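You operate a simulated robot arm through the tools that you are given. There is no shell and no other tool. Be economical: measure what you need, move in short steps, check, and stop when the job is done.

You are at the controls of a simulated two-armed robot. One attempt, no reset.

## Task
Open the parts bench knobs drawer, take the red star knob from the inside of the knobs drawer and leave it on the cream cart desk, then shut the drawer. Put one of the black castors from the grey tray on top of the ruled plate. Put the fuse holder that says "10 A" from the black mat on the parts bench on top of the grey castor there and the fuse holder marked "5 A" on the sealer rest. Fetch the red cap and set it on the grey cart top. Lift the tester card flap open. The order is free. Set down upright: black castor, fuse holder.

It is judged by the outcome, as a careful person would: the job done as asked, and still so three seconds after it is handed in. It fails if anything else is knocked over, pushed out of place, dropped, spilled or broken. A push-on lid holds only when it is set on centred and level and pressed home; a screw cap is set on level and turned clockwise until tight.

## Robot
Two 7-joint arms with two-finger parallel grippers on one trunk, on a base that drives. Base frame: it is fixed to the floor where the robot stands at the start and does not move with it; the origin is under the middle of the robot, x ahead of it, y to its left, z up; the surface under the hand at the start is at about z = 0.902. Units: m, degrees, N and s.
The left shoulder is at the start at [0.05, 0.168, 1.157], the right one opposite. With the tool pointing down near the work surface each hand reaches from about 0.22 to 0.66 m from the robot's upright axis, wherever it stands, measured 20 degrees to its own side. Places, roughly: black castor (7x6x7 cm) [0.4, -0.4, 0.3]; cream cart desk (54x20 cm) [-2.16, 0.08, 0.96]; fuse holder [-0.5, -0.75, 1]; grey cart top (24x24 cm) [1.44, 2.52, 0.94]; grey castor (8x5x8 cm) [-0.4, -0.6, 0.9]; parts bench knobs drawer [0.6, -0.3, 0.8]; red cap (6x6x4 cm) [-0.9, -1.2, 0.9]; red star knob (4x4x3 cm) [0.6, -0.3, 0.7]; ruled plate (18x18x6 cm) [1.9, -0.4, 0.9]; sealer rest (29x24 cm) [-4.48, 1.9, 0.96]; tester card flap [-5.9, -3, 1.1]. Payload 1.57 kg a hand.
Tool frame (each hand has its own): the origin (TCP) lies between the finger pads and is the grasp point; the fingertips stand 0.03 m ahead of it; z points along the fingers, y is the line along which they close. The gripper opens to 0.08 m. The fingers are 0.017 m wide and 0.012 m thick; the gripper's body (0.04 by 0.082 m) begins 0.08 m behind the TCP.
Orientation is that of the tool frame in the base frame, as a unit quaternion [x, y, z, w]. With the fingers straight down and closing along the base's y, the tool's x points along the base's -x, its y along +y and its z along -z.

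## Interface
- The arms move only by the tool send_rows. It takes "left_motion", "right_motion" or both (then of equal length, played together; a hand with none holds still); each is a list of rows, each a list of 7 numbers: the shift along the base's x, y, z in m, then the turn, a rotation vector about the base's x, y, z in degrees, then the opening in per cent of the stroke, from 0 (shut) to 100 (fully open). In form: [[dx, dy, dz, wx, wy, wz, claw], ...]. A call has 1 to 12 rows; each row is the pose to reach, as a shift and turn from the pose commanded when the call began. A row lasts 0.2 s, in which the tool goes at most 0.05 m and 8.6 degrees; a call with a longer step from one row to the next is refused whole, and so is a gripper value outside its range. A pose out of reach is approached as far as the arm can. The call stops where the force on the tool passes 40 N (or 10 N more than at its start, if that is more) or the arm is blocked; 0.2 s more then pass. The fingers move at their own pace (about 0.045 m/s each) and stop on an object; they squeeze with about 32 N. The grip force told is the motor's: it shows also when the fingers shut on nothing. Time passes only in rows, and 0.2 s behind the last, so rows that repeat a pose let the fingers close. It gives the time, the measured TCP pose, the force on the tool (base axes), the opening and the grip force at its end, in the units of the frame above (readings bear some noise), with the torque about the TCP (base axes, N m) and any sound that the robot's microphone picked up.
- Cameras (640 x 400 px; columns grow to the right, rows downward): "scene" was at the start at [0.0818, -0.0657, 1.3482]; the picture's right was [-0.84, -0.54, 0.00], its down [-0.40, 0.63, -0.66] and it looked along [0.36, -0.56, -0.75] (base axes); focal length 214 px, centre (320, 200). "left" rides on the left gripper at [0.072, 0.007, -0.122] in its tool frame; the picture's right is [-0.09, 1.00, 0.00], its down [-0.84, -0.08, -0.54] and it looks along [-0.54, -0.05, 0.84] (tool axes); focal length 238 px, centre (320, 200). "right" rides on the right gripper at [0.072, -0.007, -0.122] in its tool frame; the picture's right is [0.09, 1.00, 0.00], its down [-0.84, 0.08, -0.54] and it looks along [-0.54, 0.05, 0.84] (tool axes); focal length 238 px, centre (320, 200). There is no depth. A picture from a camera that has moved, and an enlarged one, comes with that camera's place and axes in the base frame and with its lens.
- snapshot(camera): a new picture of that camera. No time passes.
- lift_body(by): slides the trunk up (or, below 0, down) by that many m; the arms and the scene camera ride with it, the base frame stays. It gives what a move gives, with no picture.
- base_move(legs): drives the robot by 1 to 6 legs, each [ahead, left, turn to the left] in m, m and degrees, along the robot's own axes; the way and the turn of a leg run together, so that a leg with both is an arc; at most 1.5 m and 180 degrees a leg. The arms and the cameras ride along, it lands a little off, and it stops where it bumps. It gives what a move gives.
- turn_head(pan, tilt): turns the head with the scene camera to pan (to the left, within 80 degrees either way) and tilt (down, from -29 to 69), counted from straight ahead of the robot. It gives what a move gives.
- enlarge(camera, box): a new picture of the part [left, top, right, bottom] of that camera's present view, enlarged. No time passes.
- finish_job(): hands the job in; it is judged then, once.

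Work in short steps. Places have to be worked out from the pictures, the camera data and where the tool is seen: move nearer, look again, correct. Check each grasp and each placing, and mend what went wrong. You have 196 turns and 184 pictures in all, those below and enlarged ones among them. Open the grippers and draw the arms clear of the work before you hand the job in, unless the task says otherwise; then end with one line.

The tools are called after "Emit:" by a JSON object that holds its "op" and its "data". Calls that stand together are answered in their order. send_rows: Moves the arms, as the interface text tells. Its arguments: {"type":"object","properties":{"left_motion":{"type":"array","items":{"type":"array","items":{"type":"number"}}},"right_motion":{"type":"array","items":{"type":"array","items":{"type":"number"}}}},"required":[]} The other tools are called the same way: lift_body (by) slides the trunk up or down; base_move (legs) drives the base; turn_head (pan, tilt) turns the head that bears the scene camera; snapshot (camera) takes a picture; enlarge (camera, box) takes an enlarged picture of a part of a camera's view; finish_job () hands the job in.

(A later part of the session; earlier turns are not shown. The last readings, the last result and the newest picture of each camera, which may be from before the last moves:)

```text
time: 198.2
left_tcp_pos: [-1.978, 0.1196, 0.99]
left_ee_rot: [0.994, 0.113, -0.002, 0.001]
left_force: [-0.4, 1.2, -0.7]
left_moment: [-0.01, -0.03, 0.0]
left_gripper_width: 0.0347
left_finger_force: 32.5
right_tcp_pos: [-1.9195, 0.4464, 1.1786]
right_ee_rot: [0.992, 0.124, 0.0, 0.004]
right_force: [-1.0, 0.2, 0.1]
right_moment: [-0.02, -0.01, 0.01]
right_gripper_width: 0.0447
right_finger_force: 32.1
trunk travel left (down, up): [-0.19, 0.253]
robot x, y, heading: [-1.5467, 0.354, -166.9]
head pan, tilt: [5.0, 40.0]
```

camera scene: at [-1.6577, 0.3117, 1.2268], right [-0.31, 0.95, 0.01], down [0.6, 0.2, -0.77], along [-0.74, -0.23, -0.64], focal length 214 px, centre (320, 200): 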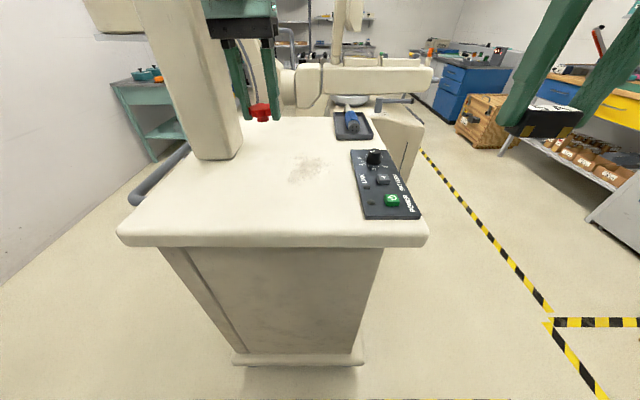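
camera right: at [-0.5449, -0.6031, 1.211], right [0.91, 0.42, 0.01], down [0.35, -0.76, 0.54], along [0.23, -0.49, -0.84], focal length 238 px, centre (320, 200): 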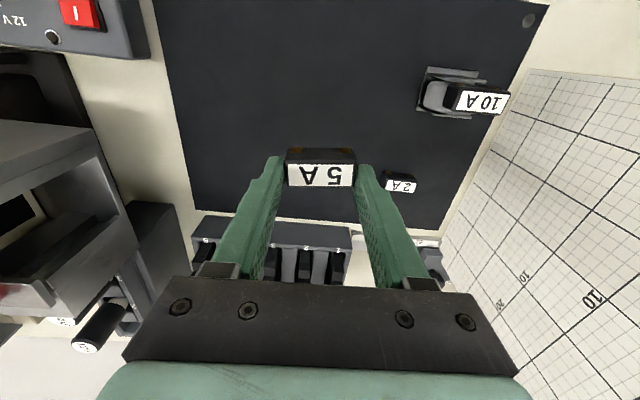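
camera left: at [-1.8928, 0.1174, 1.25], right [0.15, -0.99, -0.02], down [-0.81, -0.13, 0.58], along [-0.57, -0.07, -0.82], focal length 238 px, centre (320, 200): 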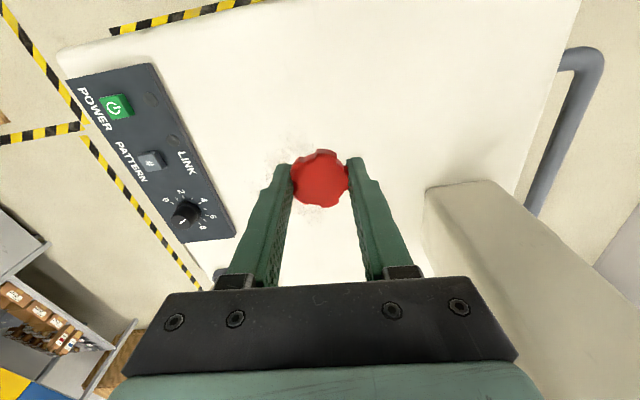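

Emit:
{"op": "send_rows", "data": {"left_motion": [[0, 0, -0.004, 0, 0, 0, 0], [0, 0, -0.008, 0, 0, 0, 0]]}}

Emit:
{"op": "enlarge", "data": {"camera": "scene", "box": [200, 80, 360, 180]}}

```text
time: 198.8
left_tcp_pos: [-1.9788, 0.1202, 0.9823]
left_ee_rot: [0.994, 0.112, -0.002, 0.001]
left_force: [-0.3, 0.0, 0.2]
left_moment: [0.01, -0.01, -0.02]
left_gripper_width: 0.0347
left_finger_force: 32.2
right_tcp_pos: [-1.9178, 0.4469, 1.1789]
right_ee_rot: [0.992, 0.124, 0.0, 0.004]
right_force: [-0.3, -0.2, -0.9]
right_moment: [-0.02, 0.01, -0.01]
right_gripper_width: 0.0451
right_finger_force: 32.3
trunk travel left (down, up): [-0.19, 0.253]
robot x, y, heading: [-1.548, 0.3522, -167.0]
head pan, tilt: [5.0, 40.0]
```

```text
4.00 times, centred on (280, 130) of scene
camera zoom: at [-1.6687, 0.3169, 1.2253], right [-0.31, 0.95, 0.0], down [0.61, 0.2, -0.77], along [-0.73, -0.24, -0.64], focal length 858 px, centre (480, 480)
```

zoom: 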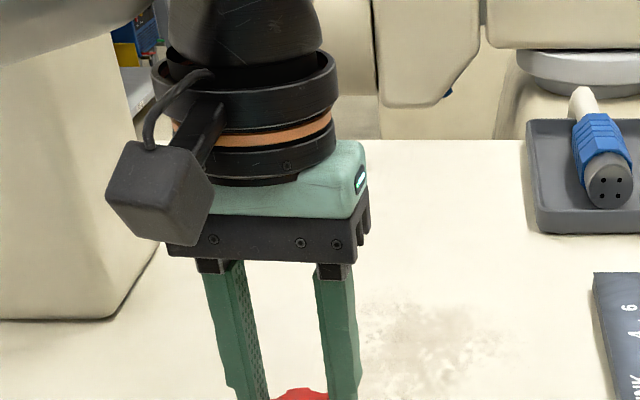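

No contact yet. I'll keep lowering in small steps, with the wrist camera box staying clear of the column.

Emit:
{"op": "send_rows", "data": {"left_motion": [[0, 0, -0.004, 0, 0, 0, 0], [0, 0, -0.008, 0, 0, 0, 0]]}}

Emit:
{"op": "send_rows", "data": {"left_motion": [[0, 0, -0.004, 0, 0, 0, 0], [0, 0, -0.008, 0, 0, 0, 0]]}}

Emit:
{"op": "enlarge", "data": {"camera": "scene", "box": [200, 130, 328, 210]}}

```text
time: 199.4
left_tcp_pos: [-1.9797, 0.1204, 0.9797]
left_ee_rot: [0.994, 0.113, -0.008, 0.001]
left_force: [-1.5, -5.0, 36.7]
left_moment: [-0.28, -0.15, -0.12]
left_gripper_width: 0.0349
left_finger_force: 31.9
right_tcp_pos: [-1.9167, 0.4474, 1.1798]
right_ee_rot: [0.992, 0.124, -0.001, 0.003]
right_force: [0.6, 0.1, 0.7]
right_moment: [0.0, -0.02, -0.01]
right_gripper_width: 0.0447
right_finger_force: 32.1
trunk travel left (down, up): [-0.19, 0.253]
robot x, y, heading: [-1.5468, 0.3501, -166.7]
head pan, tilt: [5.0, 40.0]
```

```text
time: 199.8
left_tcp_pos: [-1.9804, 0.1197, 0.9812]
left_ee_rot: [0.994, 0.113, -0.01, 0.0]
left_force: [3.4, 0.9, 14.1]
left_moment: [-0.04, -0.23, 0.0]
left_gripper_width: 0.035
left_finger_force: 32.1
right_tcp_pos: [-1.9174, 0.447, 1.1772]
right_ee_rot: [0.992, 0.123, -0.001, 0.004]
right_force: [-0.6, 0.3, 0.1]
right_moment: [0.0, 0.04, -0.04]
right_gripper_width: 0.045
right_finger_force: 31.7
trunk travel left (down, up): [-0.19, 0.253]
robot x, y, heading: [-1.5453, 0.3553, -166.8]
head pan, tilt: [5.0, 40.0]
stopped in row 1 (left hand): the force on the tool passed its limit at 49 N (the readings are from after the stop); the commanded pose is now the measured one
```

```text
5.00 times, centred on (264, 170) of scene
camera zoom: at [-1.6676, 0.3173, 1.2251], right [-0.31, 0.95, 0.0], down [0.61, 0.2, -0.77], along [-0.73, -0.24, -0.64], focal length 1072 px, centre (600, 350)
```

zoom: 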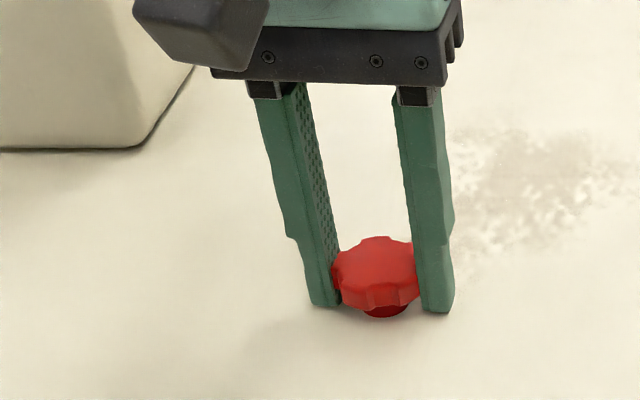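

Contact: the knob stands upright on the desk. I'll release and rise.

Emit:
{"op": "send_rows", "data": {"left_motion": [[0, 0, 0.001, 0, 0, 0, 30], [0, 0, 0.001, 0, 0, 0, 70], [0, 0, 0.001, 0, 0, 0, 80], [0, 0, 0.001, 0, 0, 0, 80], [0, 0, 0.03, 0, 0, 0, 80], [0, 0, 0.07, 0, 0, 0, 80], [0, 0, 0.11, 0, 0, 0, 80], [0, 0, 0.15, 0, 0, 0, 80]]}}

Emit:
{"op": "snapshot", "data": {"camera": "left"}}

```text
time: 201.8
left_tcp_pos: [-1.9673, 0.1117, 1.0941]
left_ee_rot: [0.995, 0.099, 0.021, 0.019]
left_force: [0.6, -0.4, -0.4]
left_moment: [0.03, 0.02, 0.0]
left_gripper_width: 0.0641
left_finger_force: 0.0
right_tcp_pos: [-1.9057, 0.4363, 1.1837]
right_ee_rot: [0.992, 0.128, -0.004, 0.0]
right_force: [-0.1, -0.1, -0.8]
right_moment: [0.02, 0.0, -0.01]
right_gripper_width: 0.0449
right_finger_force: 32.3
trunk travel left (down, up): [-0.19, 0.253]
robot x, y, heading: [-1.5438, 0.3504, -166.3]
head pan, tilt: [5.0, 40.0]
stopped in row 8 (left hand): the arm was blocked; the commanded pose is now the measured one
```

```text
74 pictures are left
camera left: at [-1.9015, 0.1226, 1.2192], right [0.11, -0.99, 0.04], down [-0.86, -0.07, 0.51], along [-0.5, -0.09, -0.86], focal length 238 px, centre (320, 200)
```

left: 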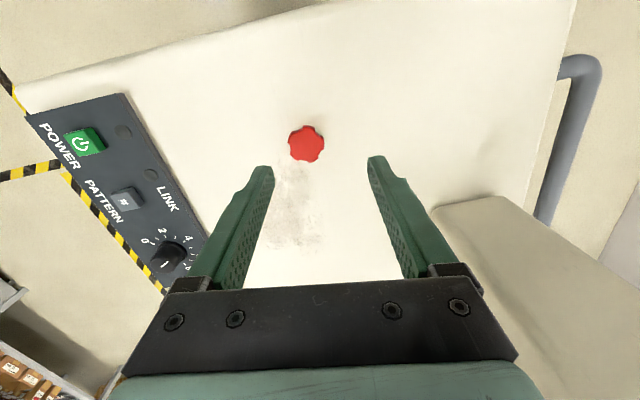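

The knob is on the desk. The arm touched something overhead, so I'll lower 3 cm and back straight out with the base.

Emit:
{"op": "send_rows", "data": {"left_motion": [[0, 0, -0.02, 0, 0, 0, 80], [0, 0, -0.035, 0, 0, 0, 80]]}}

Emit:
{"op": "base_move", "data": {"legs": [[-0.45, 0, 0]]}}

Emit:
{"op": "snapshot", "data": {"camera": "scene"}}

```text
time: 202.4
left_tcp_pos: [-1.9778, 0.12, 1.0612]
left_ee_rot: [0.995, 0.098, 0.021, 0.02]
left_force: [-0.2, 0.2, -0.7]
left_moment: [-0.03, 0.0, 0.0]
left_gripper_width: 0.064
left_finger_force: 0.1
right_tcp_pos: [-1.9165, 0.4461, 1.1799]
right_ee_rot: [0.992, 0.125, 0.001, 0.004]
right_force: [-0.1, -0.7, -0.2]
right_moment: [-0.03, -0.03, 0.0]
right_gripper_width: 0.0446
right_finger_force: 31.8
trunk travel left (down, up): [-0.19, 0.253]
robot x, y, heading: [-1.5442, 0.35, -166.6]
head pan, tilt: [5.0, 40.0]
```

```text
time: 205.1
left_tcp_pos: [-1.5406, 0.2232, 1.0602]
left_ee_rot: [0.995, 0.098, 0.021, 0.02]
left_force: [0.0, 0.2, 0.2]
left_moment: [0.03, 0.04, 0.01]
left_gripper_width: 0.064
left_finger_force: 0.1
right_tcp_pos: [-1.4799, 0.5492, 1.1787]
right_ee_rot: [0.992, 0.126, 0.0, 0.004]
right_force: [0.0, -0.1, -0.8]
right_moment: [0.02, -0.03, 0.01]
right_gripper_width: 0.0451
right_finger_force: 31.6
trunk travel left (down, up): [-0.19, 0.253]
robot x, y, heading: [-1.1098, 0.4546, -167.0]
head pan, tilt: [5.0, 40.0]
```

```text
73 pictures are left
camera scene: at [-1.2293, 0.4192, 1.2254], right [-0.31, 0.95, 0.0], down [0.61, 0.2, -0.77], along [-0.73, -0.24, -0.64], focal length 214 px, centre (320, 200)
```

scene: 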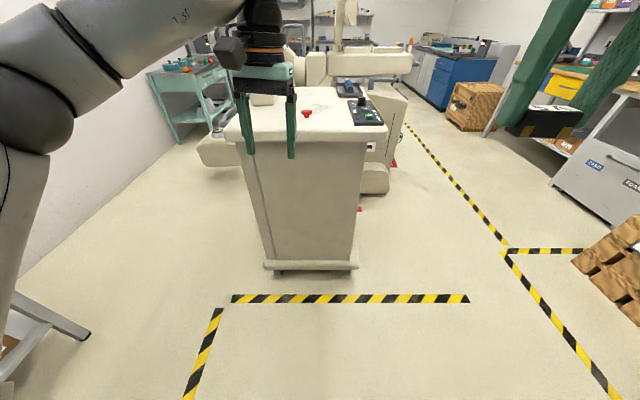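

The knob is delivered. Next is the red cap near (-0.9, -1.2). I'll turn toward the bench's right end and look.

Emit:
{"op": "base_move", "data": {"legs": [[0, 0, 84], [0.4, -0.15, 0]]}}

Emit:
{"op": "lift_body", "data": {"by": 0.2}}

Emit:
{"op": "turn_head", "data": {"pan": 0, "tilt": 35}}

Emit:
{"op": "snapshot", "data": {"camera": "scene"}}

```text
time: 211.3
left_tcp_pos: [-1.0342, -0.417, 1.0613]
left_ee_rot: [0.677, 0.735, 0.029, 0.0]
left_force: [0.3, -0.5, 0.0]
left_moment: [0.03, -0.03, 0.0]
left_gripper_width: 0.064
left_finger_force: 0.1
right_tcp_pos: [-1.3513, -0.3172, 1.1775]
right_ee_rot: [0.657, 0.754, 0.003, 0.002]
right_force: [0.2, -0.1, -0.6]
right_moment: [0.01, 0.01, 0.02]
right_gripper_width: 0.0447
right_finger_force: 31.7
trunk travel left (down, up): [-0.19, 0.253]
robot x, y, heading: [-1.2154, 0.042, -83.7]
head pan, tilt: [5.0, 40.0]
```

```text
time: 213.4
left_tcp_pos: [-1.0344, -0.4166, 1.2597]
left_ee_rot: [0.678, 0.735, 0.029, 0.001]
left_force: [-0.7, -0.4, 0.5]
left_moment: [0.0, -0.02, -0.03]
left_gripper_width: 0.0641
left_finger_force: 0.0
right_tcp_pos: [-1.3514, -0.3164, 1.3787]
right_ee_rot: [0.657, 0.754, 0.002, 0.002]
right_force: [-1.3, 0.9, -0.3]
right_moment: [0.03, -0.01, 0.0]
right_gripper_width: 0.0447
right_finger_force: 32.0
trunk travel left (down, up): [-0.39, 0.053]
robot x, y, heading: [-1.2122, 0.0407, -83.3]
head pan, tilt: [5.0, 40.0]
```

```text
time: 214.1
left_tcp_pos: [-1.0338, -0.4159, 1.2619]
left_ee_rot: [0.678, 0.735, 0.029, 0.001]
left_force: [0.2, -0.3, 0.9]
left_moment: [0.0, 0.01, -0.01]
left_gripper_width: 0.064
left_finger_force: 0.0
right_tcp_pos: [-1.3506, -0.3178, 1.3791]
right_ee_rot: [0.657, 0.754, 0.002, 0.002]
right_force: [0.3, -0.1, -0.3]
right_moment: [0.01, 0.05, 0.01]
right_gripper_width: 0.0446
right_finger_force: 32.5
trunk travel left (down, up): [-0.39, 0.053]
robot x, y, heading: [-1.2177, 0.0376, -83.4]
head pan, tilt: [0.0, 35.0]
```

```text
72 pictures are left
camera scene: at [-1.2007, -0.087, 1.4328], right [-0.99, -0.12, 0.0], down [-0.07, 0.57, -0.82], along [0.09, -0.81, -0.57], focal length 214 px, centre (320, 200)
```

scene: 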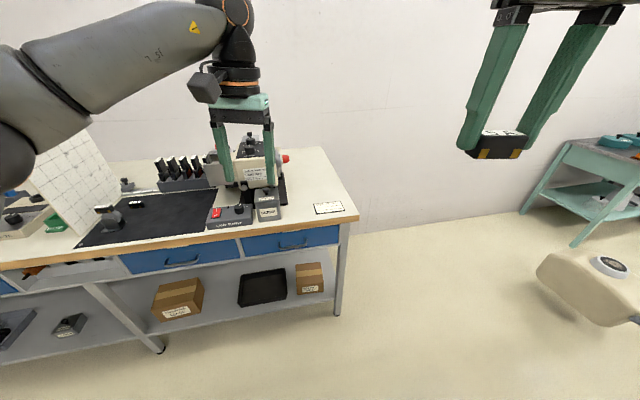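

A red item is visible beside the beige machine. Zooming in.

Emit:
{"op": "enlarge", "data": {"camera": "scene", "box": [200, 120, 360, 220]}}

```text
4.00 times, centred on (280, 170) of scene
camera zoom: at [-1.2007, -0.087, 1.4328], right [-0.99, -0.12, 0.0], down [-0.07, 0.57, -0.82], along [0.09, -0.81, -0.57], focal length 858 px, centre (480, 320)
```

zoom: 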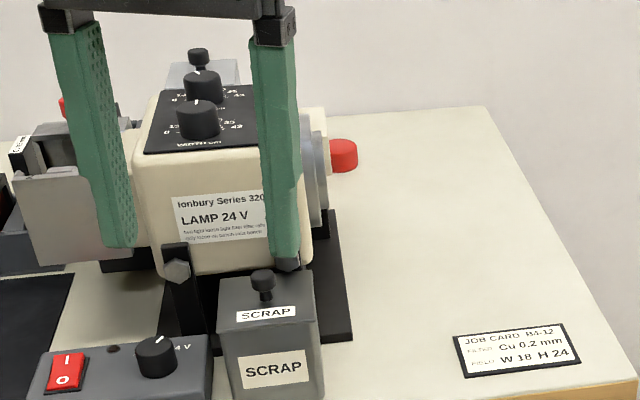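

The red cap stands on the bench behind the lamp machine near (-0.88, -1.18). I'll approach from the bench's right end and drive around the corner.

Emit:
{"op": "base_move", "data": {"legs": [[0.417, -0.382, 0], [0.368, -0.123, 0], [0, 0, 66]]}}

Emit:
{"op": "turn_head", "data": {"pan": 10, "tilt": 38}}

Emit:
{"op": "snapshot", "data": {"camera": "scene"}}

```text
time: 223.0
left_tcp_pos: [-1.141, -0.8072, 1.2608]
left_ee_rot: [0.164, 0.986, 0.025, -0.016]
left_force: [0.1, 0.1, 0.4]
left_moment: [-0.01, 0.02, -0.03]
left_gripper_width: 0.0639
left_finger_force: 0.1
right_tcp_pos: [-1.3577, -1.0577, 1.3787]
right_ee_rot: [0.137, 0.991, 0.004, 0.0]
right_force: [0.0, -0.4, -1.1]
right_moment: [0.03, 0.0, 0.0]
right_gripper_width: 0.0447
right_finger_force: 31.9
trunk travel left (down, up): [-0.39, 0.053]
robot x, y, heading: [-1.6312, -0.7902, -16.8]
head pan, tilt: [0.0, 35.0]
```

```text
time: 223.7
left_tcp_pos: [-1.1411, -0.8084, 1.2608]
left_ee_rot: [0.163, 0.986, 0.025, -0.015]
left_force: [1.0, -0.6, 0.3]
left_moment: [0.02, 0.0, -0.05]
left_gripper_width: 0.0643
left_finger_force: 0.1
right_tcp_pos: [-1.3566, -1.0574, 1.3779]
right_ee_rot: [0.136, 0.991, 0.003, 0.0]
right_force: [0.3, 0.3, 0.4]
right_moment: [0.01, -0.03, 0.03]
right_gripper_width: 0.0449
right_finger_force: 32.0
trunk travel left (down, up): [-0.39, 0.053]
robot x, y, heading: [-1.632, -0.7915, -16.7]
head pan, tilt: [10.0, 38.0]
```

```text
70 pictures are left
camera scene: at [-1.5077, -0.8136, 1.4283], right [-0.12, -0.99, 0.0], down [-0.61, 0.07, -0.79], along [0.78, -0.09, -0.62], focal length 214 px, centre (320, 200)
```

scene: 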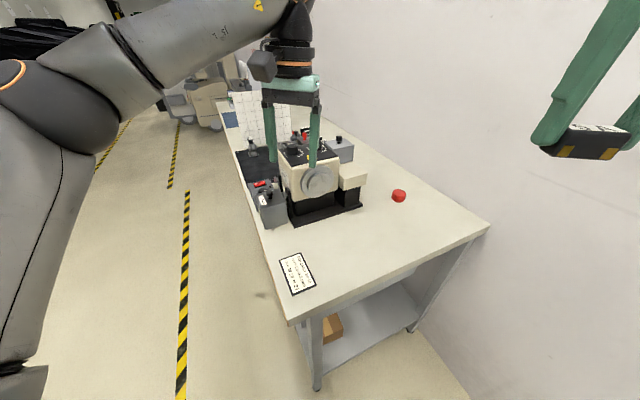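

The cap is free-standing at (-0.88, -1.197). I'll make the final approach from the end.

Emit:
{"op": "base_move", "data": {"legs": [[0.228, -0.2, 0]]}}

Emit:
{"op": "snapshot", "data": {"camera": "left"}}

```text
time: 226.1
left_tcp_pos: [-0.9852, -1.0652, 1.2623]
left_ee_rot: [0.164, 0.986, 0.025, -0.016]
left_force: [-0.6, -0.3, 0.1]
left_moment: [0.01, -0.01, 0.01]
left_gripper_width: 0.0638
left_finger_force: 0.2
right_tcp_pos: [-1.2014, -1.316, 1.3782]
right_ee_rot: [0.137, 0.991, 0.003, 0.0]
right_force: [-0.3, -0.6, -0.6]
right_moment: [0.01, 0.0, -0.02]
right_gripper_width: 0.045
right_finger_force: 31.8
trunk travel left (down, up): [-0.39, 0.053]
robot x, y, heading: [-1.4744, -1.0466, -16.6]
head pan, tilt: [10.0, 38.0]
```

```text
69 pictures are left
camera left: at [-1.0481, -1.0429, 1.3854], right [0.41, 0.91, 0.04], down [0.78, -0.37, 0.51], along [0.48, -0.18, -0.86], focal length 238 px, centre (320, 200)
```

left: 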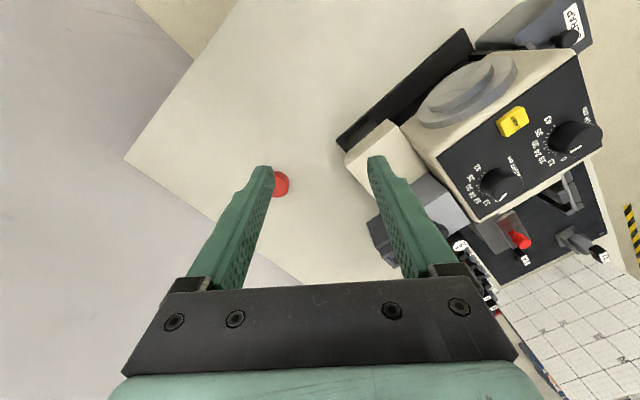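

I'll move above the cap, straighten the tool, open fully, and lower the trunk 0.2 m.

Emit:
{"op": "send_rows", "data": {"left_motion": [[0.027, -0.035, 0, -1, -0.4, 0, 100], [0.055, -0.07, 0, -2, -0.8, 0, 100], [0.082, -0.105, 0, -3.1, -1.3, 0, 100], [0.11, -0.14, 0, -3.1, -1.3, 0, 100]]}}

Emit:
{"op": "lift_body", "data": {"by": -0.2}}

Emit:
{"op": "snapshot", "data": {"camera": "left"}}

```text
time: 227.1
left_tcp_pos: [-0.9304, -1.1562, 1.2434]
left_ee_rot: [0.164, 0.986, 0.0, 0.001]
left_force: [0.1, 0.2, -0.2]
left_moment: [0.0, -0.01, 0.02]
left_gripper_width: 0.0799
left_finger_force: 0.0
left hand out of reach, approached as far as the arm can: row 3, 4
right_tcp_pos: [-1.2019, -1.3177, 1.3786]
right_ee_rot: [0.136, 0.991, 0.004, 0.001]
right_force: [-0.6, 0.2, -0.9]
right_moment: [0.01, -0.03, -0.04]
right_gripper_width: 0.0447
right_finger_force: 32.0
trunk travel left (down, up): [-0.39, 0.053]
robot x, y, heading: [-1.4773, -1.0464, -17.0]
head pan, tilt: [10.0, 38.0]
```

```text
time: 229.2
left_tcp_pos: [-0.9298, -1.1563, 1.044]
left_ee_rot: [0.163, 0.987, 0.0, 0.001]
left_force: [0.3, -0.1, -0.9]
left_moment: [0.0, 0.02, 0.03]
left_gripper_width: 0.0799
left_finger_force: 0.1
right_tcp_pos: [-1.2021, -1.3151, 1.1785]
right_ee_rot: [0.137, 0.991, 0.004, 0.001]
right_force: [0.3, 0.0, -1.1]
right_moment: [-0.02, -0.01, -0.03]
right_gripper_width: 0.0451
right_finger_force: 32.2
trunk travel left (down, up): [-0.19, 0.253]
robot x, y, heading: [-1.4772, -1.0489, -16.7]
head pan, tilt: [10.0, 38.0]
```

```text
68 pictures are left
camera left: at [-0.9967, -1.1264, 1.1658], right [0.41, 0.91, 0.0], down [0.77, -0.34, 0.54], along [0.5, -0.22, -0.84], focal length 238 px, centre (320, 200)
```

left: 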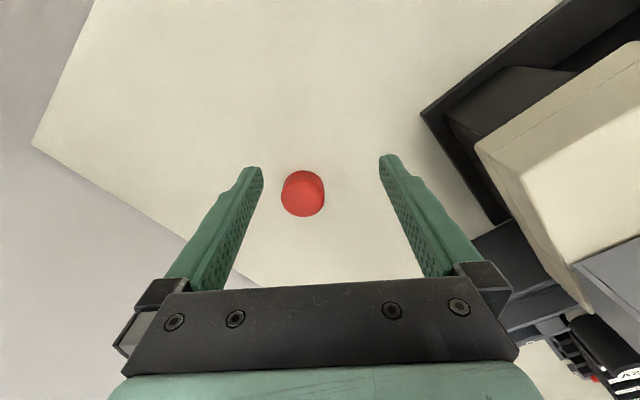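

The cap is at (-0.875, -1.20). I'll try to extend there now that the trunk is lower.

Emit:
{"op": "send_rows", "data": {"left_motion": [[0.018, -0.015, -0.02, 0, 0, 0, 100], [0.037, -0.03, -0.04, 0, 0, 0, 100], [0.055, -0.045, -0.05, 0, 0, 0, 100]]}}

Emit:
{"op": "snapshot", "data": {"camera": "left"}}

```text
time: 230.0
left_tcp_pos: [-0.9233, -1.1754, 0.9921]
left_ee_rot: [0.163, 0.987, 0.0, 0.0]
left_force: [0.3, 0.1, -0.7]
left_moment: [-0.01, 0.0, -0.02]
left_gripper_width: 0.0801
left_finger_force: 0.0
left hand out of reach, approached as far as the arm can: row 1, 2, 3
right_tcp_pos: [-1.2013, -1.314, 1.179]
right_ee_rot: [0.137, 0.991, 0.003, 0.0]
right_force: [0.4, -0.5, -0.6]
right_moment: [0.02, 0.01, 0.03]
right_gripper_width: 0.0449
right_finger_force: 31.9
trunk travel left (down, up): [-0.19, 0.253]
robot x, y, heading: [-1.4751, -1.0496, -16.8]
head pan, tilt: [10.0, 38.0]
```

```text
67 pictures are left
camera left: at [-0.9885, -1.1474, 1.115], right [0.41, 0.91, 0.0], down [0.77, -0.34, 0.54], along [0.5, -0.22, -0.84], focal length 238 px, centre (320, 200)
```

left: 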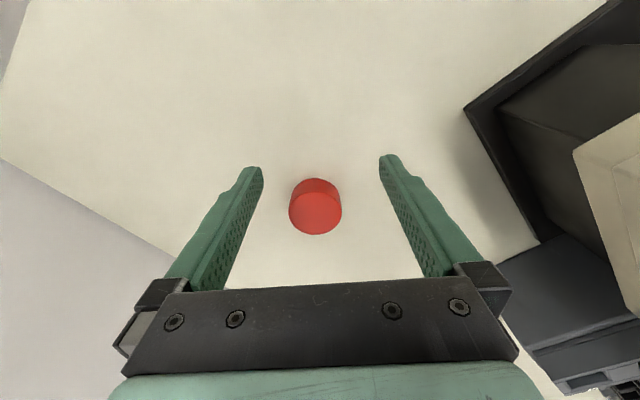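

I'm short by about 5 cm of reach. I'll tilt the tool 20° forward to gain it.

Emit:
{"op": "send_rows", "data": {"left_motion": [[0.01, -0.006, 0.01, -1.95, -6.4, 0, 100], [0.025, -0.014, 0.01, -3.9, -12.7, 0, 100], [0.035, -0.02, 0.005, -5.8, -19.1, 0, 100], [0.043, -0.0256, 0, -5.8, -19.1, 0, 100]]}}

Emit:
{"op": "snapshot", "data": {"camera": "left"}}

```text
time: 231.0
left_tcp_pos: [-0.8782, -1.2012, 0.9926]
left_ee_rot: [0.161, 0.972, -0.022, 0.172]
left_force: [0.3, 0.0, -0.2]
left_moment: [0.01, -0.02, -0.01]
left_gripper_width: 0.0799
left_finger_force: 0.0
right_tcp_pos: [-1.202, -1.3161, 1.1782]
right_ee_rot: [0.136, 0.991, 0.003, 0.001]
right_force: [0.4, -0.3, 0.0]
right_moment: [0.03, -0.01, 0.03]
right_gripper_width: 0.0446
right_finger_force: 32.4
trunk travel left (down, up): [-0.19, 0.253]
robot x, y, heading: [-1.4744, -1.0456, -17.1]
head pan, tilt: [10.0, 38.0]
```

```text
66 pictures are left
camera left: at [-0.9807, -1.1611, 1.0825], right [0.4, 0.91, 0.04], down [0.54, -0.27, 0.8], along [0.74, -0.3, -0.6], focal length 238 px, centre (320, 200)
```

left: 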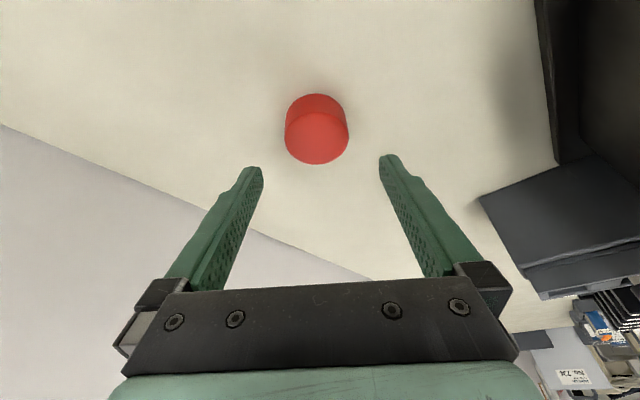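

Aligned; descending 5.5 cm.

Emit:
{"op": "send_rows", "data": {"left_motion": [[0, -0.001, -0.02, 0, 0, 0, 100], [0.001, -0.002, -0.04, 0, 0, 0, 100], [0.001, -0.002, -0.055, 0, 0, 0, 100]]}}

Emit:
{"op": "snapshot", "data": {"camera": "left"}}

```text
time: 231.8
left_tcp_pos: [-0.8779, -1.2007, 0.9367]
left_ee_rot: [0.161, 0.972, -0.023, 0.172]
left_force: [0.1, 1.0, 0.0]
left_moment: [-0.01, -0.02, 0.0]
left_gripper_width: 0.0801
left_finger_force: 0.1
right_tcp_pos: [-1.2024, -1.3158, 1.1784]
right_ee_rot: [0.137, 0.991, 0.002, 0.001]
right_force: [0.0, 0.2, 0.0]
right_moment: [0.02, 0.01, -0.01]
right_gripper_width: 0.0451
right_finger_force: 31.8
trunk travel left (down, up): [-0.19, 0.253]
robot x, y, heading: [-1.4786, -1.0458, -16.8]
head pan, tilt: [10.0, 38.0]
```

```text
65 pictures are left
camera left: at [-0.9798, -1.1619, 1.0273], right [0.4, 0.92, 0.04], down [0.54, -0.28, 0.79], along [0.74, -0.3, -0.61], focal length 238 px, centre (320, 200)
```

left: 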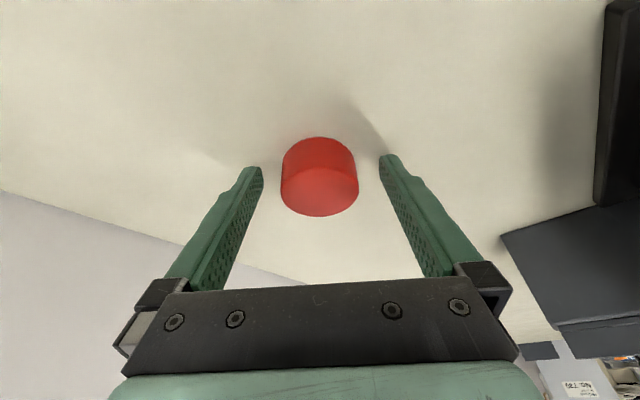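

The cap is between the fingers. I'll close and lift.

Emit:
{"op": "send_rows", "data": {"left_motion": [[0, 0, 0, 0, 0, 0, 0], [0, 0, 0, 0, 0, 0, 0], [0, 0, 0, 0, 0, 0, 0], [0, 0, 0, 0, 0, 0, 0], [0, 0, 0.02, 0, 0, 0, 0], [0, 0, 0.05, 0, 0, 0, 0], [0, 0, 0.08, 0, 0, 0, 0]]}}

Emit:
{"op": "lift_body", "data": {"by": 0.15}}

Emit:
{"op": "snapshot", "data": {"camera": "left"}}

```text
time: 233.4
left_tcp_pos: [-0.8776, -1.2015, 1.0175]
left_ee_rot: [0.162, 0.972, -0.023, 0.171]
left_force: [0.0, 0.0, -0.2]
left_moment: [-0.01, -0.04, -0.01]
left_gripper_width: 0.0491
left_finger_force: 32.3
right_tcp_pos: [-1.2022, -1.3161, 1.1784]
right_ee_rot: [0.137, 0.991, 0.003, 0.001]
right_force: [0.3, 0.1, -0.1]
right_moment: [-0.05, -0.01, 0.01]
right_gripper_width: 0.0448
right_finger_force: 32.2
trunk travel left (down, up): [-0.19, 0.253]
robot x, y, heading: [-1.4731, -1.0482, -16.9]
head pan, tilt: [10.0, 38.0]
```

```text
time: 235.2
left_tcp_pos: [-0.8767, -1.202, 1.1671]
left_ee_rot: [0.16, 0.972, -0.023, 0.172]
left_force: [-0.5, -0.2, -0.7]
left_moment: [-0.01, 0.0, 0.02]
left_gripper_width: 0.0493
left_finger_force: 31.9
right_tcp_pos: [-1.2016, -1.3153, 1.3282]
right_ee_rot: [0.137, 0.991, 0.003, 0.0]
right_force: [0.2, -0.1, 0.7]
right_moment: [-0.03, 0.01, -0.05]
right_gripper_width: 0.0447
right_finger_force: 31.9
trunk travel left (down, up): [-0.34, 0.103]
robot x, y, heading: [-1.4743, -1.0493, -17.1]
head pan, tilt: [10.0, 38.0]
```

```text
64 pictures are left
camera left: at [-0.9792, -1.1617, 1.2573], right [0.4, 0.92, 0.04], down [0.54, -0.27, 0.79], along [0.74, -0.3, -0.61], focal length 238 px, centre (320, 200)
```

left: 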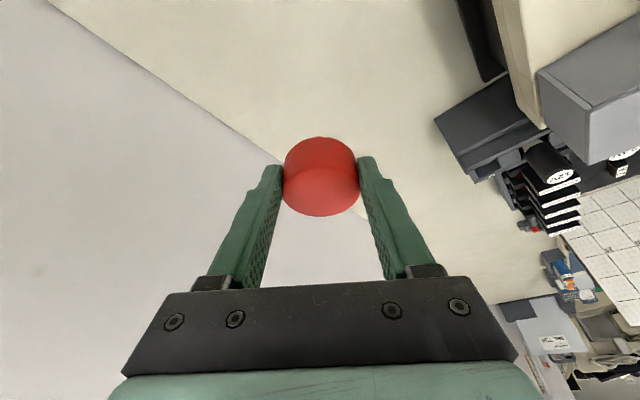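

The cap is held. I'll back out from the bench end, retract the left arm, and retrace the path.

Emit:
{"op": "base_move", "data": {"legs": [[-0.227, 0.2, 0]]}}

Emit:
{"op": "send_rows", "data": {"left_motion": [[-0.04, 0.012, 0.01, 0, 0, 0, 0], [-0.08, 0.024, 0.02, 0, 0, 0, 0], [-0.12, 0.036, 0.03, 0, 0, 0, 0], [-0.16, 0.048, 0.04, 0, 0, 0, 0], [-0.2, 0.06, 0.05, 0, 0, 0, 0]]}}

Emit:
{"op": "base_move", "data": {"legs": [[0, 0, -66], [-0.368, 0.123, 0], [-0.417, 0.382, 0], [-0.5, 0, -95]]}}

Emit:
{"op": "turn_head", "data": {"pan": 0, "tilt": 18}}

Emit:
{"op": "snapshot", "data": {"camera": "scene"}}

```text
time: 237.6
left_tcp_pos: [-1.0386, -0.9459, 1.1669]
left_ee_rot: [0.162, 0.971, -0.023, 0.172]
left_force: [0.0, 0.2, -0.2]
left_moment: [-0.02, -0.03, 0.01]
left_gripper_width: 0.0492
left_finger_force: 32.6
right_tcp_pos: [-1.3635, -1.0599, 1.3291]
right_ee_rot: [0.138, 0.99, 0.004, 0.001]
right_force: [-0.4, 0.3, -0.1]
right_moment: [-0.04, -0.02, -0.01]
right_gripper_width: 0.0449
right_finger_force: 31.7
trunk travel left (down, up): [-0.34, 0.103]
robot x, y, heading: [-1.6382, -0.7904, -17.0]
head pan, tilt: [10.0, 38.0]
```

```text
time: 238.8
left_tcp_pos: [-1.2405, -0.8853, 1.2152]
left_ee_rot: [0.161, 0.971, -0.022, 0.173]
left_force: [-1.1, -0.3, -0.4]
left_moment: [0.03, -0.01, -0.01]
left_gripper_width: 0.0493
left_finger_force: 31.5
right_tcp_pos: [-1.3646, -1.061, 1.3287]
right_ee_rot: [0.138, 0.99, 0.003, 0.0]
right_force: [0.1, 0.1, 0.0]
right_moment: [-0.01, 0.0, 0.0]
right_gripper_width: 0.0447
right_finger_force: 32.2
trunk travel left (down, up): [-0.34, 0.103]
robot x, y, heading: [-1.6344, -0.7917, -16.8]
head pan, tilt: [10.0, 38.0]
```

```text
time: 251.6
left_tcp_pos: [-1.3613, 0.3504, 1.2144]
left_ee_rot: [0.985, 0.001, -0.173, 0.006]
left_force: [-0.4, -0.4, -0.8]
left_moment: [0.0, 0.02, -0.02]
left_gripper_width: 0.0491
left_finger_force: 31.5
right_tcp_pos: [-1.2998, 0.5544, 1.3284]
right_ee_rot: [1.0, 0.029, 0.001, 0.003]
right_force: [0.5, 0.2, -0.5]
right_moment: [0.0, 0.02, -0.01]
right_gripper_width: 0.045
right_finger_force: 31.7
trunk travel left (down, up): [-0.34, 0.103]
robot x, y, heading: [-0.9557, 0.3902, -178.0]
head pan, tilt: [10.0, 38.0]
cut short: leg 4
```

```text
time: 252.4
left_tcp_pos: [-1.3612, 0.3507, 1.2154]
left_ee_rot: [0.985, 0.002, -0.173, 0.007]
left_force: [-0.5, 0.9, -0.7]
left_moment: [0.02, -0.02, 0.03]
left_gripper_width: 0.0493
left_finger_force: 31.9
right_tcp_pos: [-1.2997, 0.5545, 1.3285]
right_ee_rot: [1.0, 0.029, 0.0, 0.003]
right_force: [0.1, -0.7, -1.0]
right_moment: [-0.01, 0.02, 0.01]
right_gripper_width: 0.0446
right_finger_force: 32.6
trunk travel left (down, up): [-0.34, 0.103]
robot x, y, heading: [-0.9526, 0.3928, -177.8]
head pan, tilt: [0.0, 18.0]
```

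```text
63 pictures are left
camera scene: at [-1.0884, 0.3864, 1.4099], right [-0.04, 1.0, 0.0], down [0.31, 0.01, -0.95], along [-0.95, -0.04, -0.31], focal length 214 px, centre (320, 200)
```

scene: 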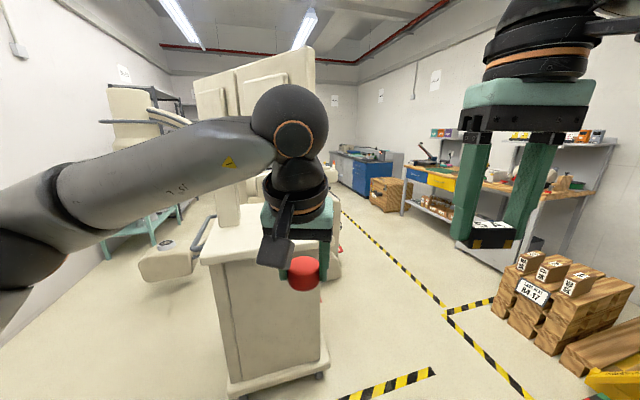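

The sealer bench is the wood-topped one at right. I'll go around the cart's right side along the lane and look from closer.

Emit:
{"op": "base_move", "data": {"legs": [[0.4, -0.66, 0], [1.2, 0, 0], [0, 0, -35]]}}

Emit:
{"op": "snapshot", "data": {"camera": "scene"}}

```text
time: 266.0
left_tcp_pos: [-2.9425, 1.2096, 1.2147]
left_ee_rot: [0.937, -0.303, -0.167, -0.048]
left_force: [0.0, -0.8, -0.1]
left_moment: [0.01, 0.0, -0.01]
left_gripper_width: 0.049
left_finger_force: 32.2
right_tcp_pos: [-2.772, 1.3392, 1.328]
right_ee_rot: [0.96, -0.282, -0.001, 0.003]
right_force: [0.5, -0.1, -0.6]
right_moment: [-0.01, -0.02, 0.01]
right_gripper_width: 0.0446
right_finger_force: 31.7
trunk travel left (down, up): [-0.34, 0.103]
robot x, y, heading: [-2.5861, 1.0056, 146.2]
head pan, tilt: [0.0, 18.0]
```

```text
62 pictures are left
camera scene: at [-2.7, 1.0788, 1.41], right [0.56, 0.83, 0.0], down [0.26, -0.17, -0.95], along [-0.79, 0.53, -0.31], focal length 214 px, centre (320, 200)
```

scene: 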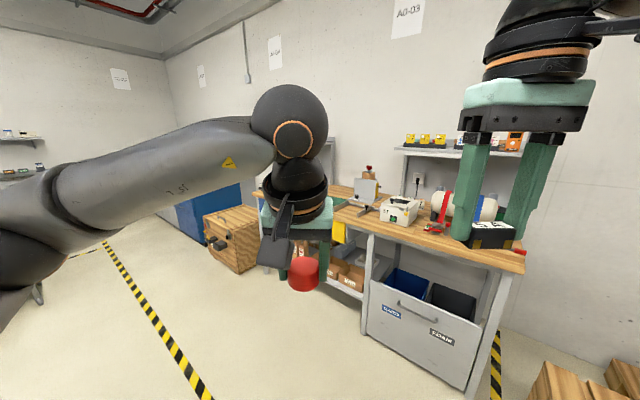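

The sealer rest should be toward the bench's left end. I'll square up to this bench, drive left along it, and look.

Emit:
{"op": "base_move", "data": {"legs": [[0, 0, -38], [0, 0.81, 0], [0.35, 0.78, 0]]}}

Emit:
{"op": "turn_head", "data": {"pan": -5, "tilt": 35}}

Emit:
{"op": "snapshot", "data": {"camera": "scene"}}

```text
time: 272.7
left_tcp_pos: [-3.2454, 1.2157, 1.2153]
left_ee_rot: [0.794, -0.583, -0.145, -0.097]
left_force: [0.2, 1.6, 0.3]
left_moment: [0.0, -0.02, 0.01]
left_gripper_width: 0.049
left_finger_force: 31.7
right_tcp_pos: [-3.0319, 1.2188, 1.3282]
right_ee_rot: [0.822, -0.569, -0.002, 0.003]
right_force: [0.3, 0.7, -1.1]
right_moment: [-0.02, 0.03, -0.02]
right_gripper_width: 0.0446
right_finger_force: 31.9
trunk travel left (down, up): [-0.34, 0.103]
robot x, y, heading: [-3.0839, 0.8397, 109.6]
head pan, tilt: [0.0, 18.0]
stopped in leg 2: the robot was blocked; the commanded pose is now the measured one
```

```text
time: 273.5
left_tcp_pos: [-3.246, 1.2158, 1.2158]
left_ee_rot: [0.794, -0.583, -0.143, -0.098]
left_force: [-0.1, -0.2, 0.5]
left_moment: [-0.01, 0.02, 0.01]
left_gripper_width: 0.0492
left_finger_force: 32.3
right_tcp_pos: [-3.0324, 1.2182, 1.3274]
right_ee_rot: [0.822, -0.569, -0.001, 0.002]
right_force: [0.7, 0.8, -0.4]
right_moment: [0.01, 0.01, -0.02]
right_gripper_width: 0.0448
right_finger_force: 31.6
trunk travel left (down, up): [-0.34, 0.103]
robot x, y, heading: [-3.0895, 0.8395, 109.5]
head pan, tilt: [-5.0, 35.0]
```

```text
61 pictures are left
camera scene: at [-3.1212, 0.9623, 1.3829], right [0.97, 0.25, 0.0], down [0.14, -0.56, -0.82], along [-0.2, 0.79, -0.57], focal length 214 px, centre (320, 200)
```

scene: 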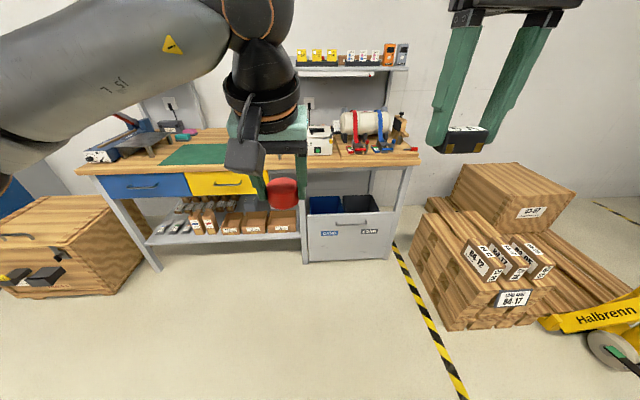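

I was blocked on the left. I'll look that way before continuing.

Emit:
{"op": "turn_head", "data": {"pan": 70, "tilt": 40}}

Emit:
{"op": "snapshot", "data": {"camera": "scene"}}

```text
time: 274.9
left_tcp_pos: [-3.2448, 1.215, 1.2158]
left_ee_rot: [0.794, -0.582, -0.144, -0.098]
left_force: [0.1, -0.1, -1.2]
left_moment: [0.01, 0.01, 0.03]
left_gripper_width: 0.049
left_finger_force: 31.9
right_tcp_pos: [-3.032, 1.2172, 1.3283]
right_ee_rot: [0.822, -0.569, -0.002, 0.003]
right_force: [-0.3, 0.2, 0.1]
right_moment: [-0.02, 0.01, 0.02]
right_gripper_width: 0.045
right_finger_force: 31.5
trunk travel left (down, up): [-0.34, 0.103]
robot x, y, heading: [-3.0852, 0.8381, 109.4]
head pan, tilt: [70.0, 40.0]
```

```text
60 pictures are left
camera scene: at [-3.1843, 0.8778, 1.3753], right [0.01, 1.0, 0.0], down [0.64, -0.01, -0.77], along [-0.77, 0.01, -0.64], focal length 214 px, centre (320, 200)
```

scene: 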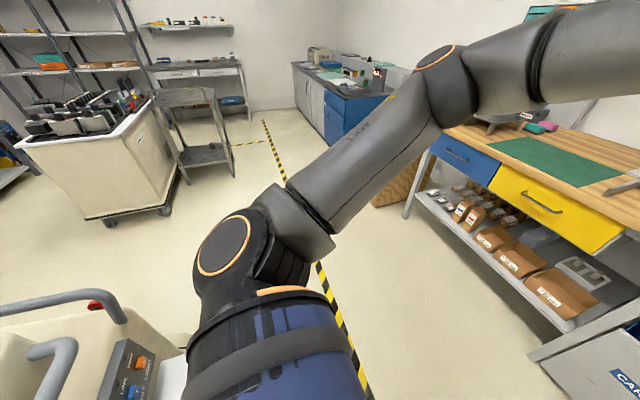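

A beige machine sits close on my left-back. I'll move forward toward the bench first, then left.

Emit:
{"op": "base_move", "data": {"legs": [[0.48, -0.05, 0], [0, 1.1, 0]]}}

Emit:
{"op": "turn_head", "data": {"pan": -5, "tilt": 38}}

Emit:
{"op": "snapshot", "data": {"camera": "scene"}}

```text
time: 287.4
left_tcp_pos: [-4.4071, 1.3076, 1.215]
left_ee_rot: [0.801, -0.573, -0.145, -0.096]
left_force: [0.7, -0.2, -0.3]
left_moment: [0.02, -0.02, 0.0]
left_gripper_width: 0.0491
left_finger_force: 31.8
right_tcp_pos: [-4.1932, 1.3138, 1.3298]
right_ee_rot: [0.828, -0.56, -0.002, 0.003]
right_force: [-0.6, -0.6, -0.8]
right_moment: [-0.04, 0.01, 0.05]
right_gripper_width: 0.0449
right_finger_force: 31.8
trunk travel left (down, up): [-0.34, 0.103]
robot x, y, heading: [-4.2383, 0.9341, 110.7]
head pan, tilt: [70.0, 40.0]
```

```text
time: 288.9
left_tcp_pos: [-4.4069, 1.3067, 1.2154]
left_ee_rot: [0.8, -0.574, -0.145, -0.097]
left_force: [0.3, -0.2, -1.4]
left_moment: [-0.01, 0.0, 0.0]
left_gripper_width: 0.0491
left_finger_force: 32.2
right_tcp_pos: [-4.1939, 1.3147, 1.3295]
right_ee_rot: [0.829, -0.56, -0.002, 0.003]
right_force: [0.2, -0.9, -0.5]
right_moment: [0.0, 0.0, 0.02]
right_gripper_width: 0.0446
right_finger_force: 32.4
trunk travel left (down, up): [-0.34, 0.103]
robot x, y, heading: [-4.2394, 0.934, 110.8]
head pan, tilt: [-5.0, 38.0]
```

```text
59 pictures are left
camera scene: at [-4.2766, 1.0554, 1.3783], right [0.96, 0.27, 0.0], down [0.17, -0.59, -0.79], along [-0.21, 0.76, -0.62], focal length 214 px, centre (320, 200)
```

scene: 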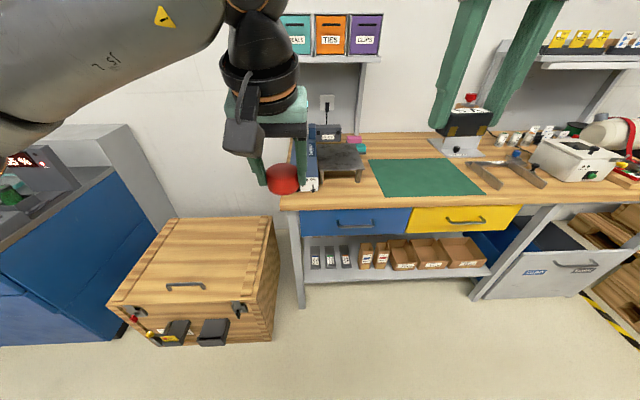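

The sealer is right ahead at the bench's left end, partly hidden by my left hand. Zooming in.

Emit:
{"op": "enlarge", "data": {"camera": "scene", "box": [280, 110, 408, 190]}}

```text
5.00 times, centred on (344, 150) of scene
camera zoom: at [-4.2766, 1.0554, 1.3783], right [0.96, 0.27, 0.0], down [0.17, -0.59, -0.79], along [-0.21, 0.76, -0.62], focal length 1072 px, centre (200, 450)
```

zoom: 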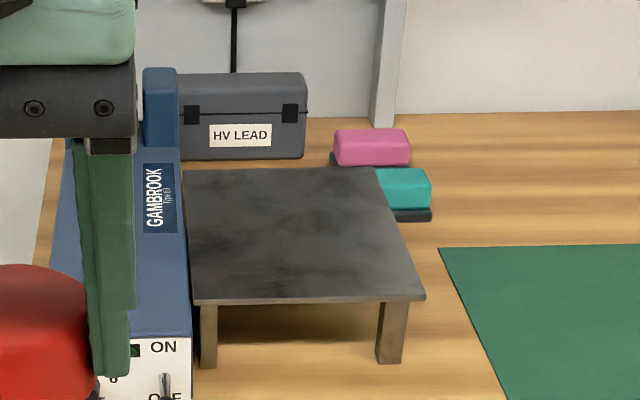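

The rest is the small dark table, centre about (-4.42, 1.877), top z≈0.96. I'll swing the left hand aside and drive forward 0.35.

Emit:
{"op": "send_rows", "data": {"left_motion": [[-0.042, -0.016, 0.01, 0, 0, 0, 0], [-0.084, -0.032, 0.02, 0, 0, 0, 0], [-0.126, -0.048, 0.03, 0, 0, 0, 0], [-0.168, -0.064, 0.04, 0, 0, 0, 0]]}}

Emit:
{"op": "base_move", "data": {"legs": [[0.33, 0, 0]]}}

Emit:
{"op": "snapshot", "data": {"camera": "right"}}

```text
time: 289.9
left_tcp_pos: [-4.576, 1.2423, 1.2575]
left_ee_rot: [0.8, -0.574, -0.145, -0.096]
left_force: [-0.9, -0.7, -0.3]
left_moment: [-0.03, -0.01, -0.03]
left_gripper_width: 0.049
left_finger_force: 32.7
right_tcp_pos: [-4.1952, 1.3141, 1.3284]
right_ee_rot: [0.829, -0.559, -0.001, 0.004]
right_force: [0.0, -0.3, -0.6]
right_moment: [-0.01, 0.02, 0.0]
right_gripper_width: 0.0444
right_finger_force: 32.3
trunk travel left (down, up): [-0.34, 0.103]
robot x, y, heading: [-4.2359, 0.9333, 110.7]
head pan, tilt: [-5.0, 38.0]
```

```text
time: 292.1
left_tcp_pos: [-4.6938, 1.5451, 1.2574]
left_ee_rot: [0.803, -0.57, -0.144, -0.097]
left_force: [-0.8, -0.2, -0.3]
left_moment: [0.01, 0.0, 0.03]
left_gripper_width: 0.0491
left_finger_force: 32.2
right_tcp_pos: [-4.3129, 1.6192, 1.3288]
right_ee_rot: [0.831, -0.557, -0.002, 0.003]
right_force: [-1.0, -0.1, -0.7]
right_moment: [-0.02, -0.01, -0.01]
right_gripper_width: 0.045
right_finger_force: 31.8
trunk travel left (down, up): [-0.34, 0.103]
robot x, y, heading: [-4.3545, 1.2418, 111.1]
head pan, tilt: [-5.0, 38.0]
```

```text
57 pictures are left
camera right: at [-4.28, 1.5554, 1.4502], right [-0.89, -0.46, 0.01], down [-0.39, 0.75, 0.54], along [-0.26, 0.48, -0.84], focal length 238 px, centre (320, 200)
```

right: 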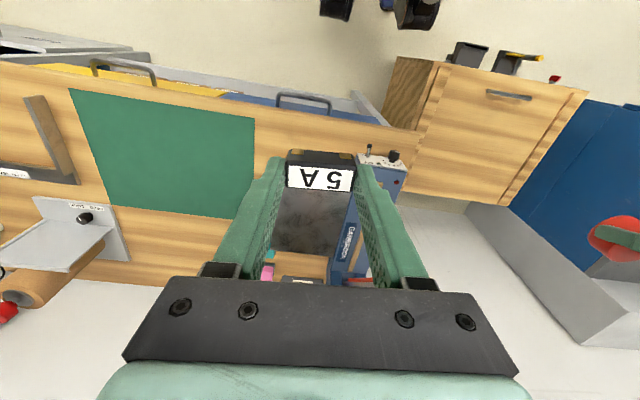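

I'll lower the trunk 0.2 and extend the right hand over the rest.

Emit:
{"op": "lift_body", "data": {"by": -0.18}}

Emit:
{"op": "send_rows", "data": {"right_motion": [[-0.018, 0.041, 0, 0, 0, 0, 0], [-0.036, 0.082, 0, 0, 0, 0, 0], [-0.054, 0.123, 0, 0, 0, 0, 0], [-0.072, 0.164, 0, 0, 0, 0, 0], [-0.09, 0.205, 0, 0, 0, 0, 0], [-0.107, 0.246, 0, 0, 0, 0, 0], [-0.107, 0.246, -0.04, 0, 0, 0, 0]]}}

Emit:
{"op": "snapshot", "data": {"camera": "right"}}

Emit:
{"op": "snapshot", "data": {"camera": "scene"}}

```text
time: 294.1
left_tcp_pos: [-4.6926, 1.5444, 1.0779]
left_ee_rot: [0.803, -0.57, -0.145, -0.096]
left_force: [0.4, 1.1, 0.0]
left_moment: [0.01, 0.01, -0.02]
left_gripper_width: 0.0491
left_finger_force: 32.1
right_tcp_pos: [-4.3142, 1.6191, 1.1482]
right_ee_rot: [0.831, -0.557, -0.002, 0.003]
right_force: [-0.1, 0.4, -0.6]
right_moment: [0.0, 0.0, -0.04]
right_gripper_width: 0.0447
right_finger_force: 32.2
trunk travel left (down, up): [-0.16, 0.283]
robot x, y, heading: [-4.354, 1.2404, 111.1]
head pan, tilt: [-5.0, 38.0]
```

```text
time: 295.7
left_tcp_pos: [-4.6948, 1.5454, 1.0776]
left_ee_rot: [0.803, -0.57, -0.145, -0.096]
left_force: [-0.5, -0.1, -0.7]
left_moment: [-0.03, 0.01, -0.01]
left_gripper_width: 0.049
left_finger_force: 32.4
right_tcp_pos: [-4.4012, 1.7933, 1.0923]
right_ee_rot: [0.831, -0.556, -0.001, 0.003]
right_force: [-0.9, 0.5, -0.9]
right_moment: [0.02, 0.02, -0.04]
right_gripper_width: 0.0449
right_finger_force: 31.8
right hand out of reach, approached as far as the arm can: row 4, 5, 6, 7
trunk travel left (down, up): [-0.16, 0.283]
robot x, y, heading: [-4.3566, 1.2344, 111.2]
head pan, tilt: [-5.0, 38.0]
```

```text
56 pictures are left
camera right: at [-4.367, 1.729, 1.2138], right [-0.89, -0.46, 0.01], down [-0.39, 0.75, 0.54], along [-0.26, 0.48, -0.84], focal length 238 px, centre (320, 200)
```

right: 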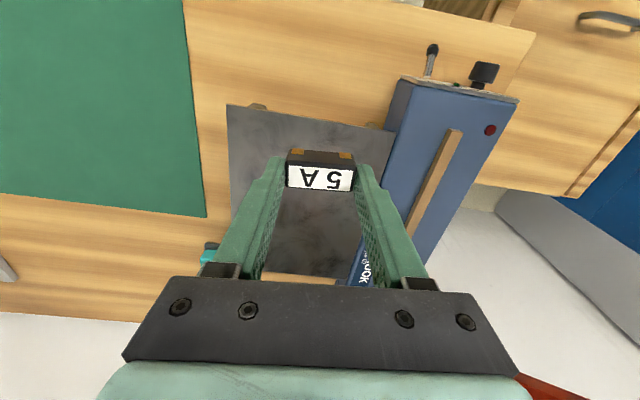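

```text
55 pictures are left
camera scene: at [-4.3942, 1.36, 1.1983], right [0.96, 0.28, 0.0], down [0.17, -0.59, -0.79], along [-0.22, 0.76, -0.62], focal length 214 px, centre (320, 200)
```

scene: 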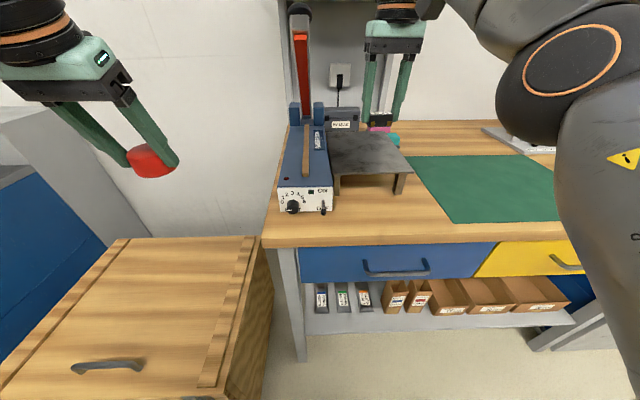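

The block is above the rest's front edge. I'll drive 7 cm forward to bring it over the centre.

Emit:
{"op": "base_move", "data": {"legs": [[0.07, 0, 0]]}}

Emit:
{"op": "snapshot", "data": {"camera": "right"}}

```text
time: 296.7
left_tcp_pos: [-4.7186, 1.6106, 1.0764]
left_ee_rot: [0.803, -0.571, -0.145, -0.096]
left_force: [-0.5, -0.5, -0.6]
left_moment: [-0.03, -0.03, -0.03]
left_gripper_width: 0.0492
left_finger_force: 31.9
right_tcp_pos: [-4.4251, 1.8584, 1.0912]
right_ee_rot: [0.831, -0.557, -0.002, 0.004]
right_force: [0.3, -0.8, -0.4]
right_moment: [-0.03, 0.01, -0.02]
right_gripper_width: 0.0447
right_finger_force: 32.1
trunk travel left (down, up): [-0.16, 0.283]
robot x, y, heading: [-4.3788, 1.3035, 111.1]
head pan, tilt: [-5.0, 38.0]
```

```text
54 pictures are left
camera right: at [-4.3914, 1.7946, 1.2137], right [-0.89, -0.46, 0.01], down [-0.39, 0.75, 0.54], along [-0.26, 0.48, -0.84], focal length 238 px, centre (320, 200)
```

right: 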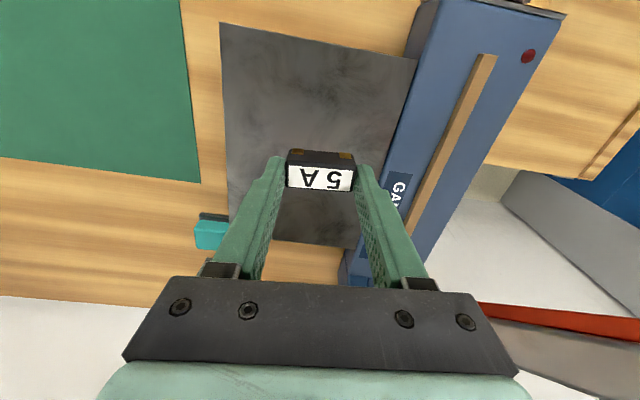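

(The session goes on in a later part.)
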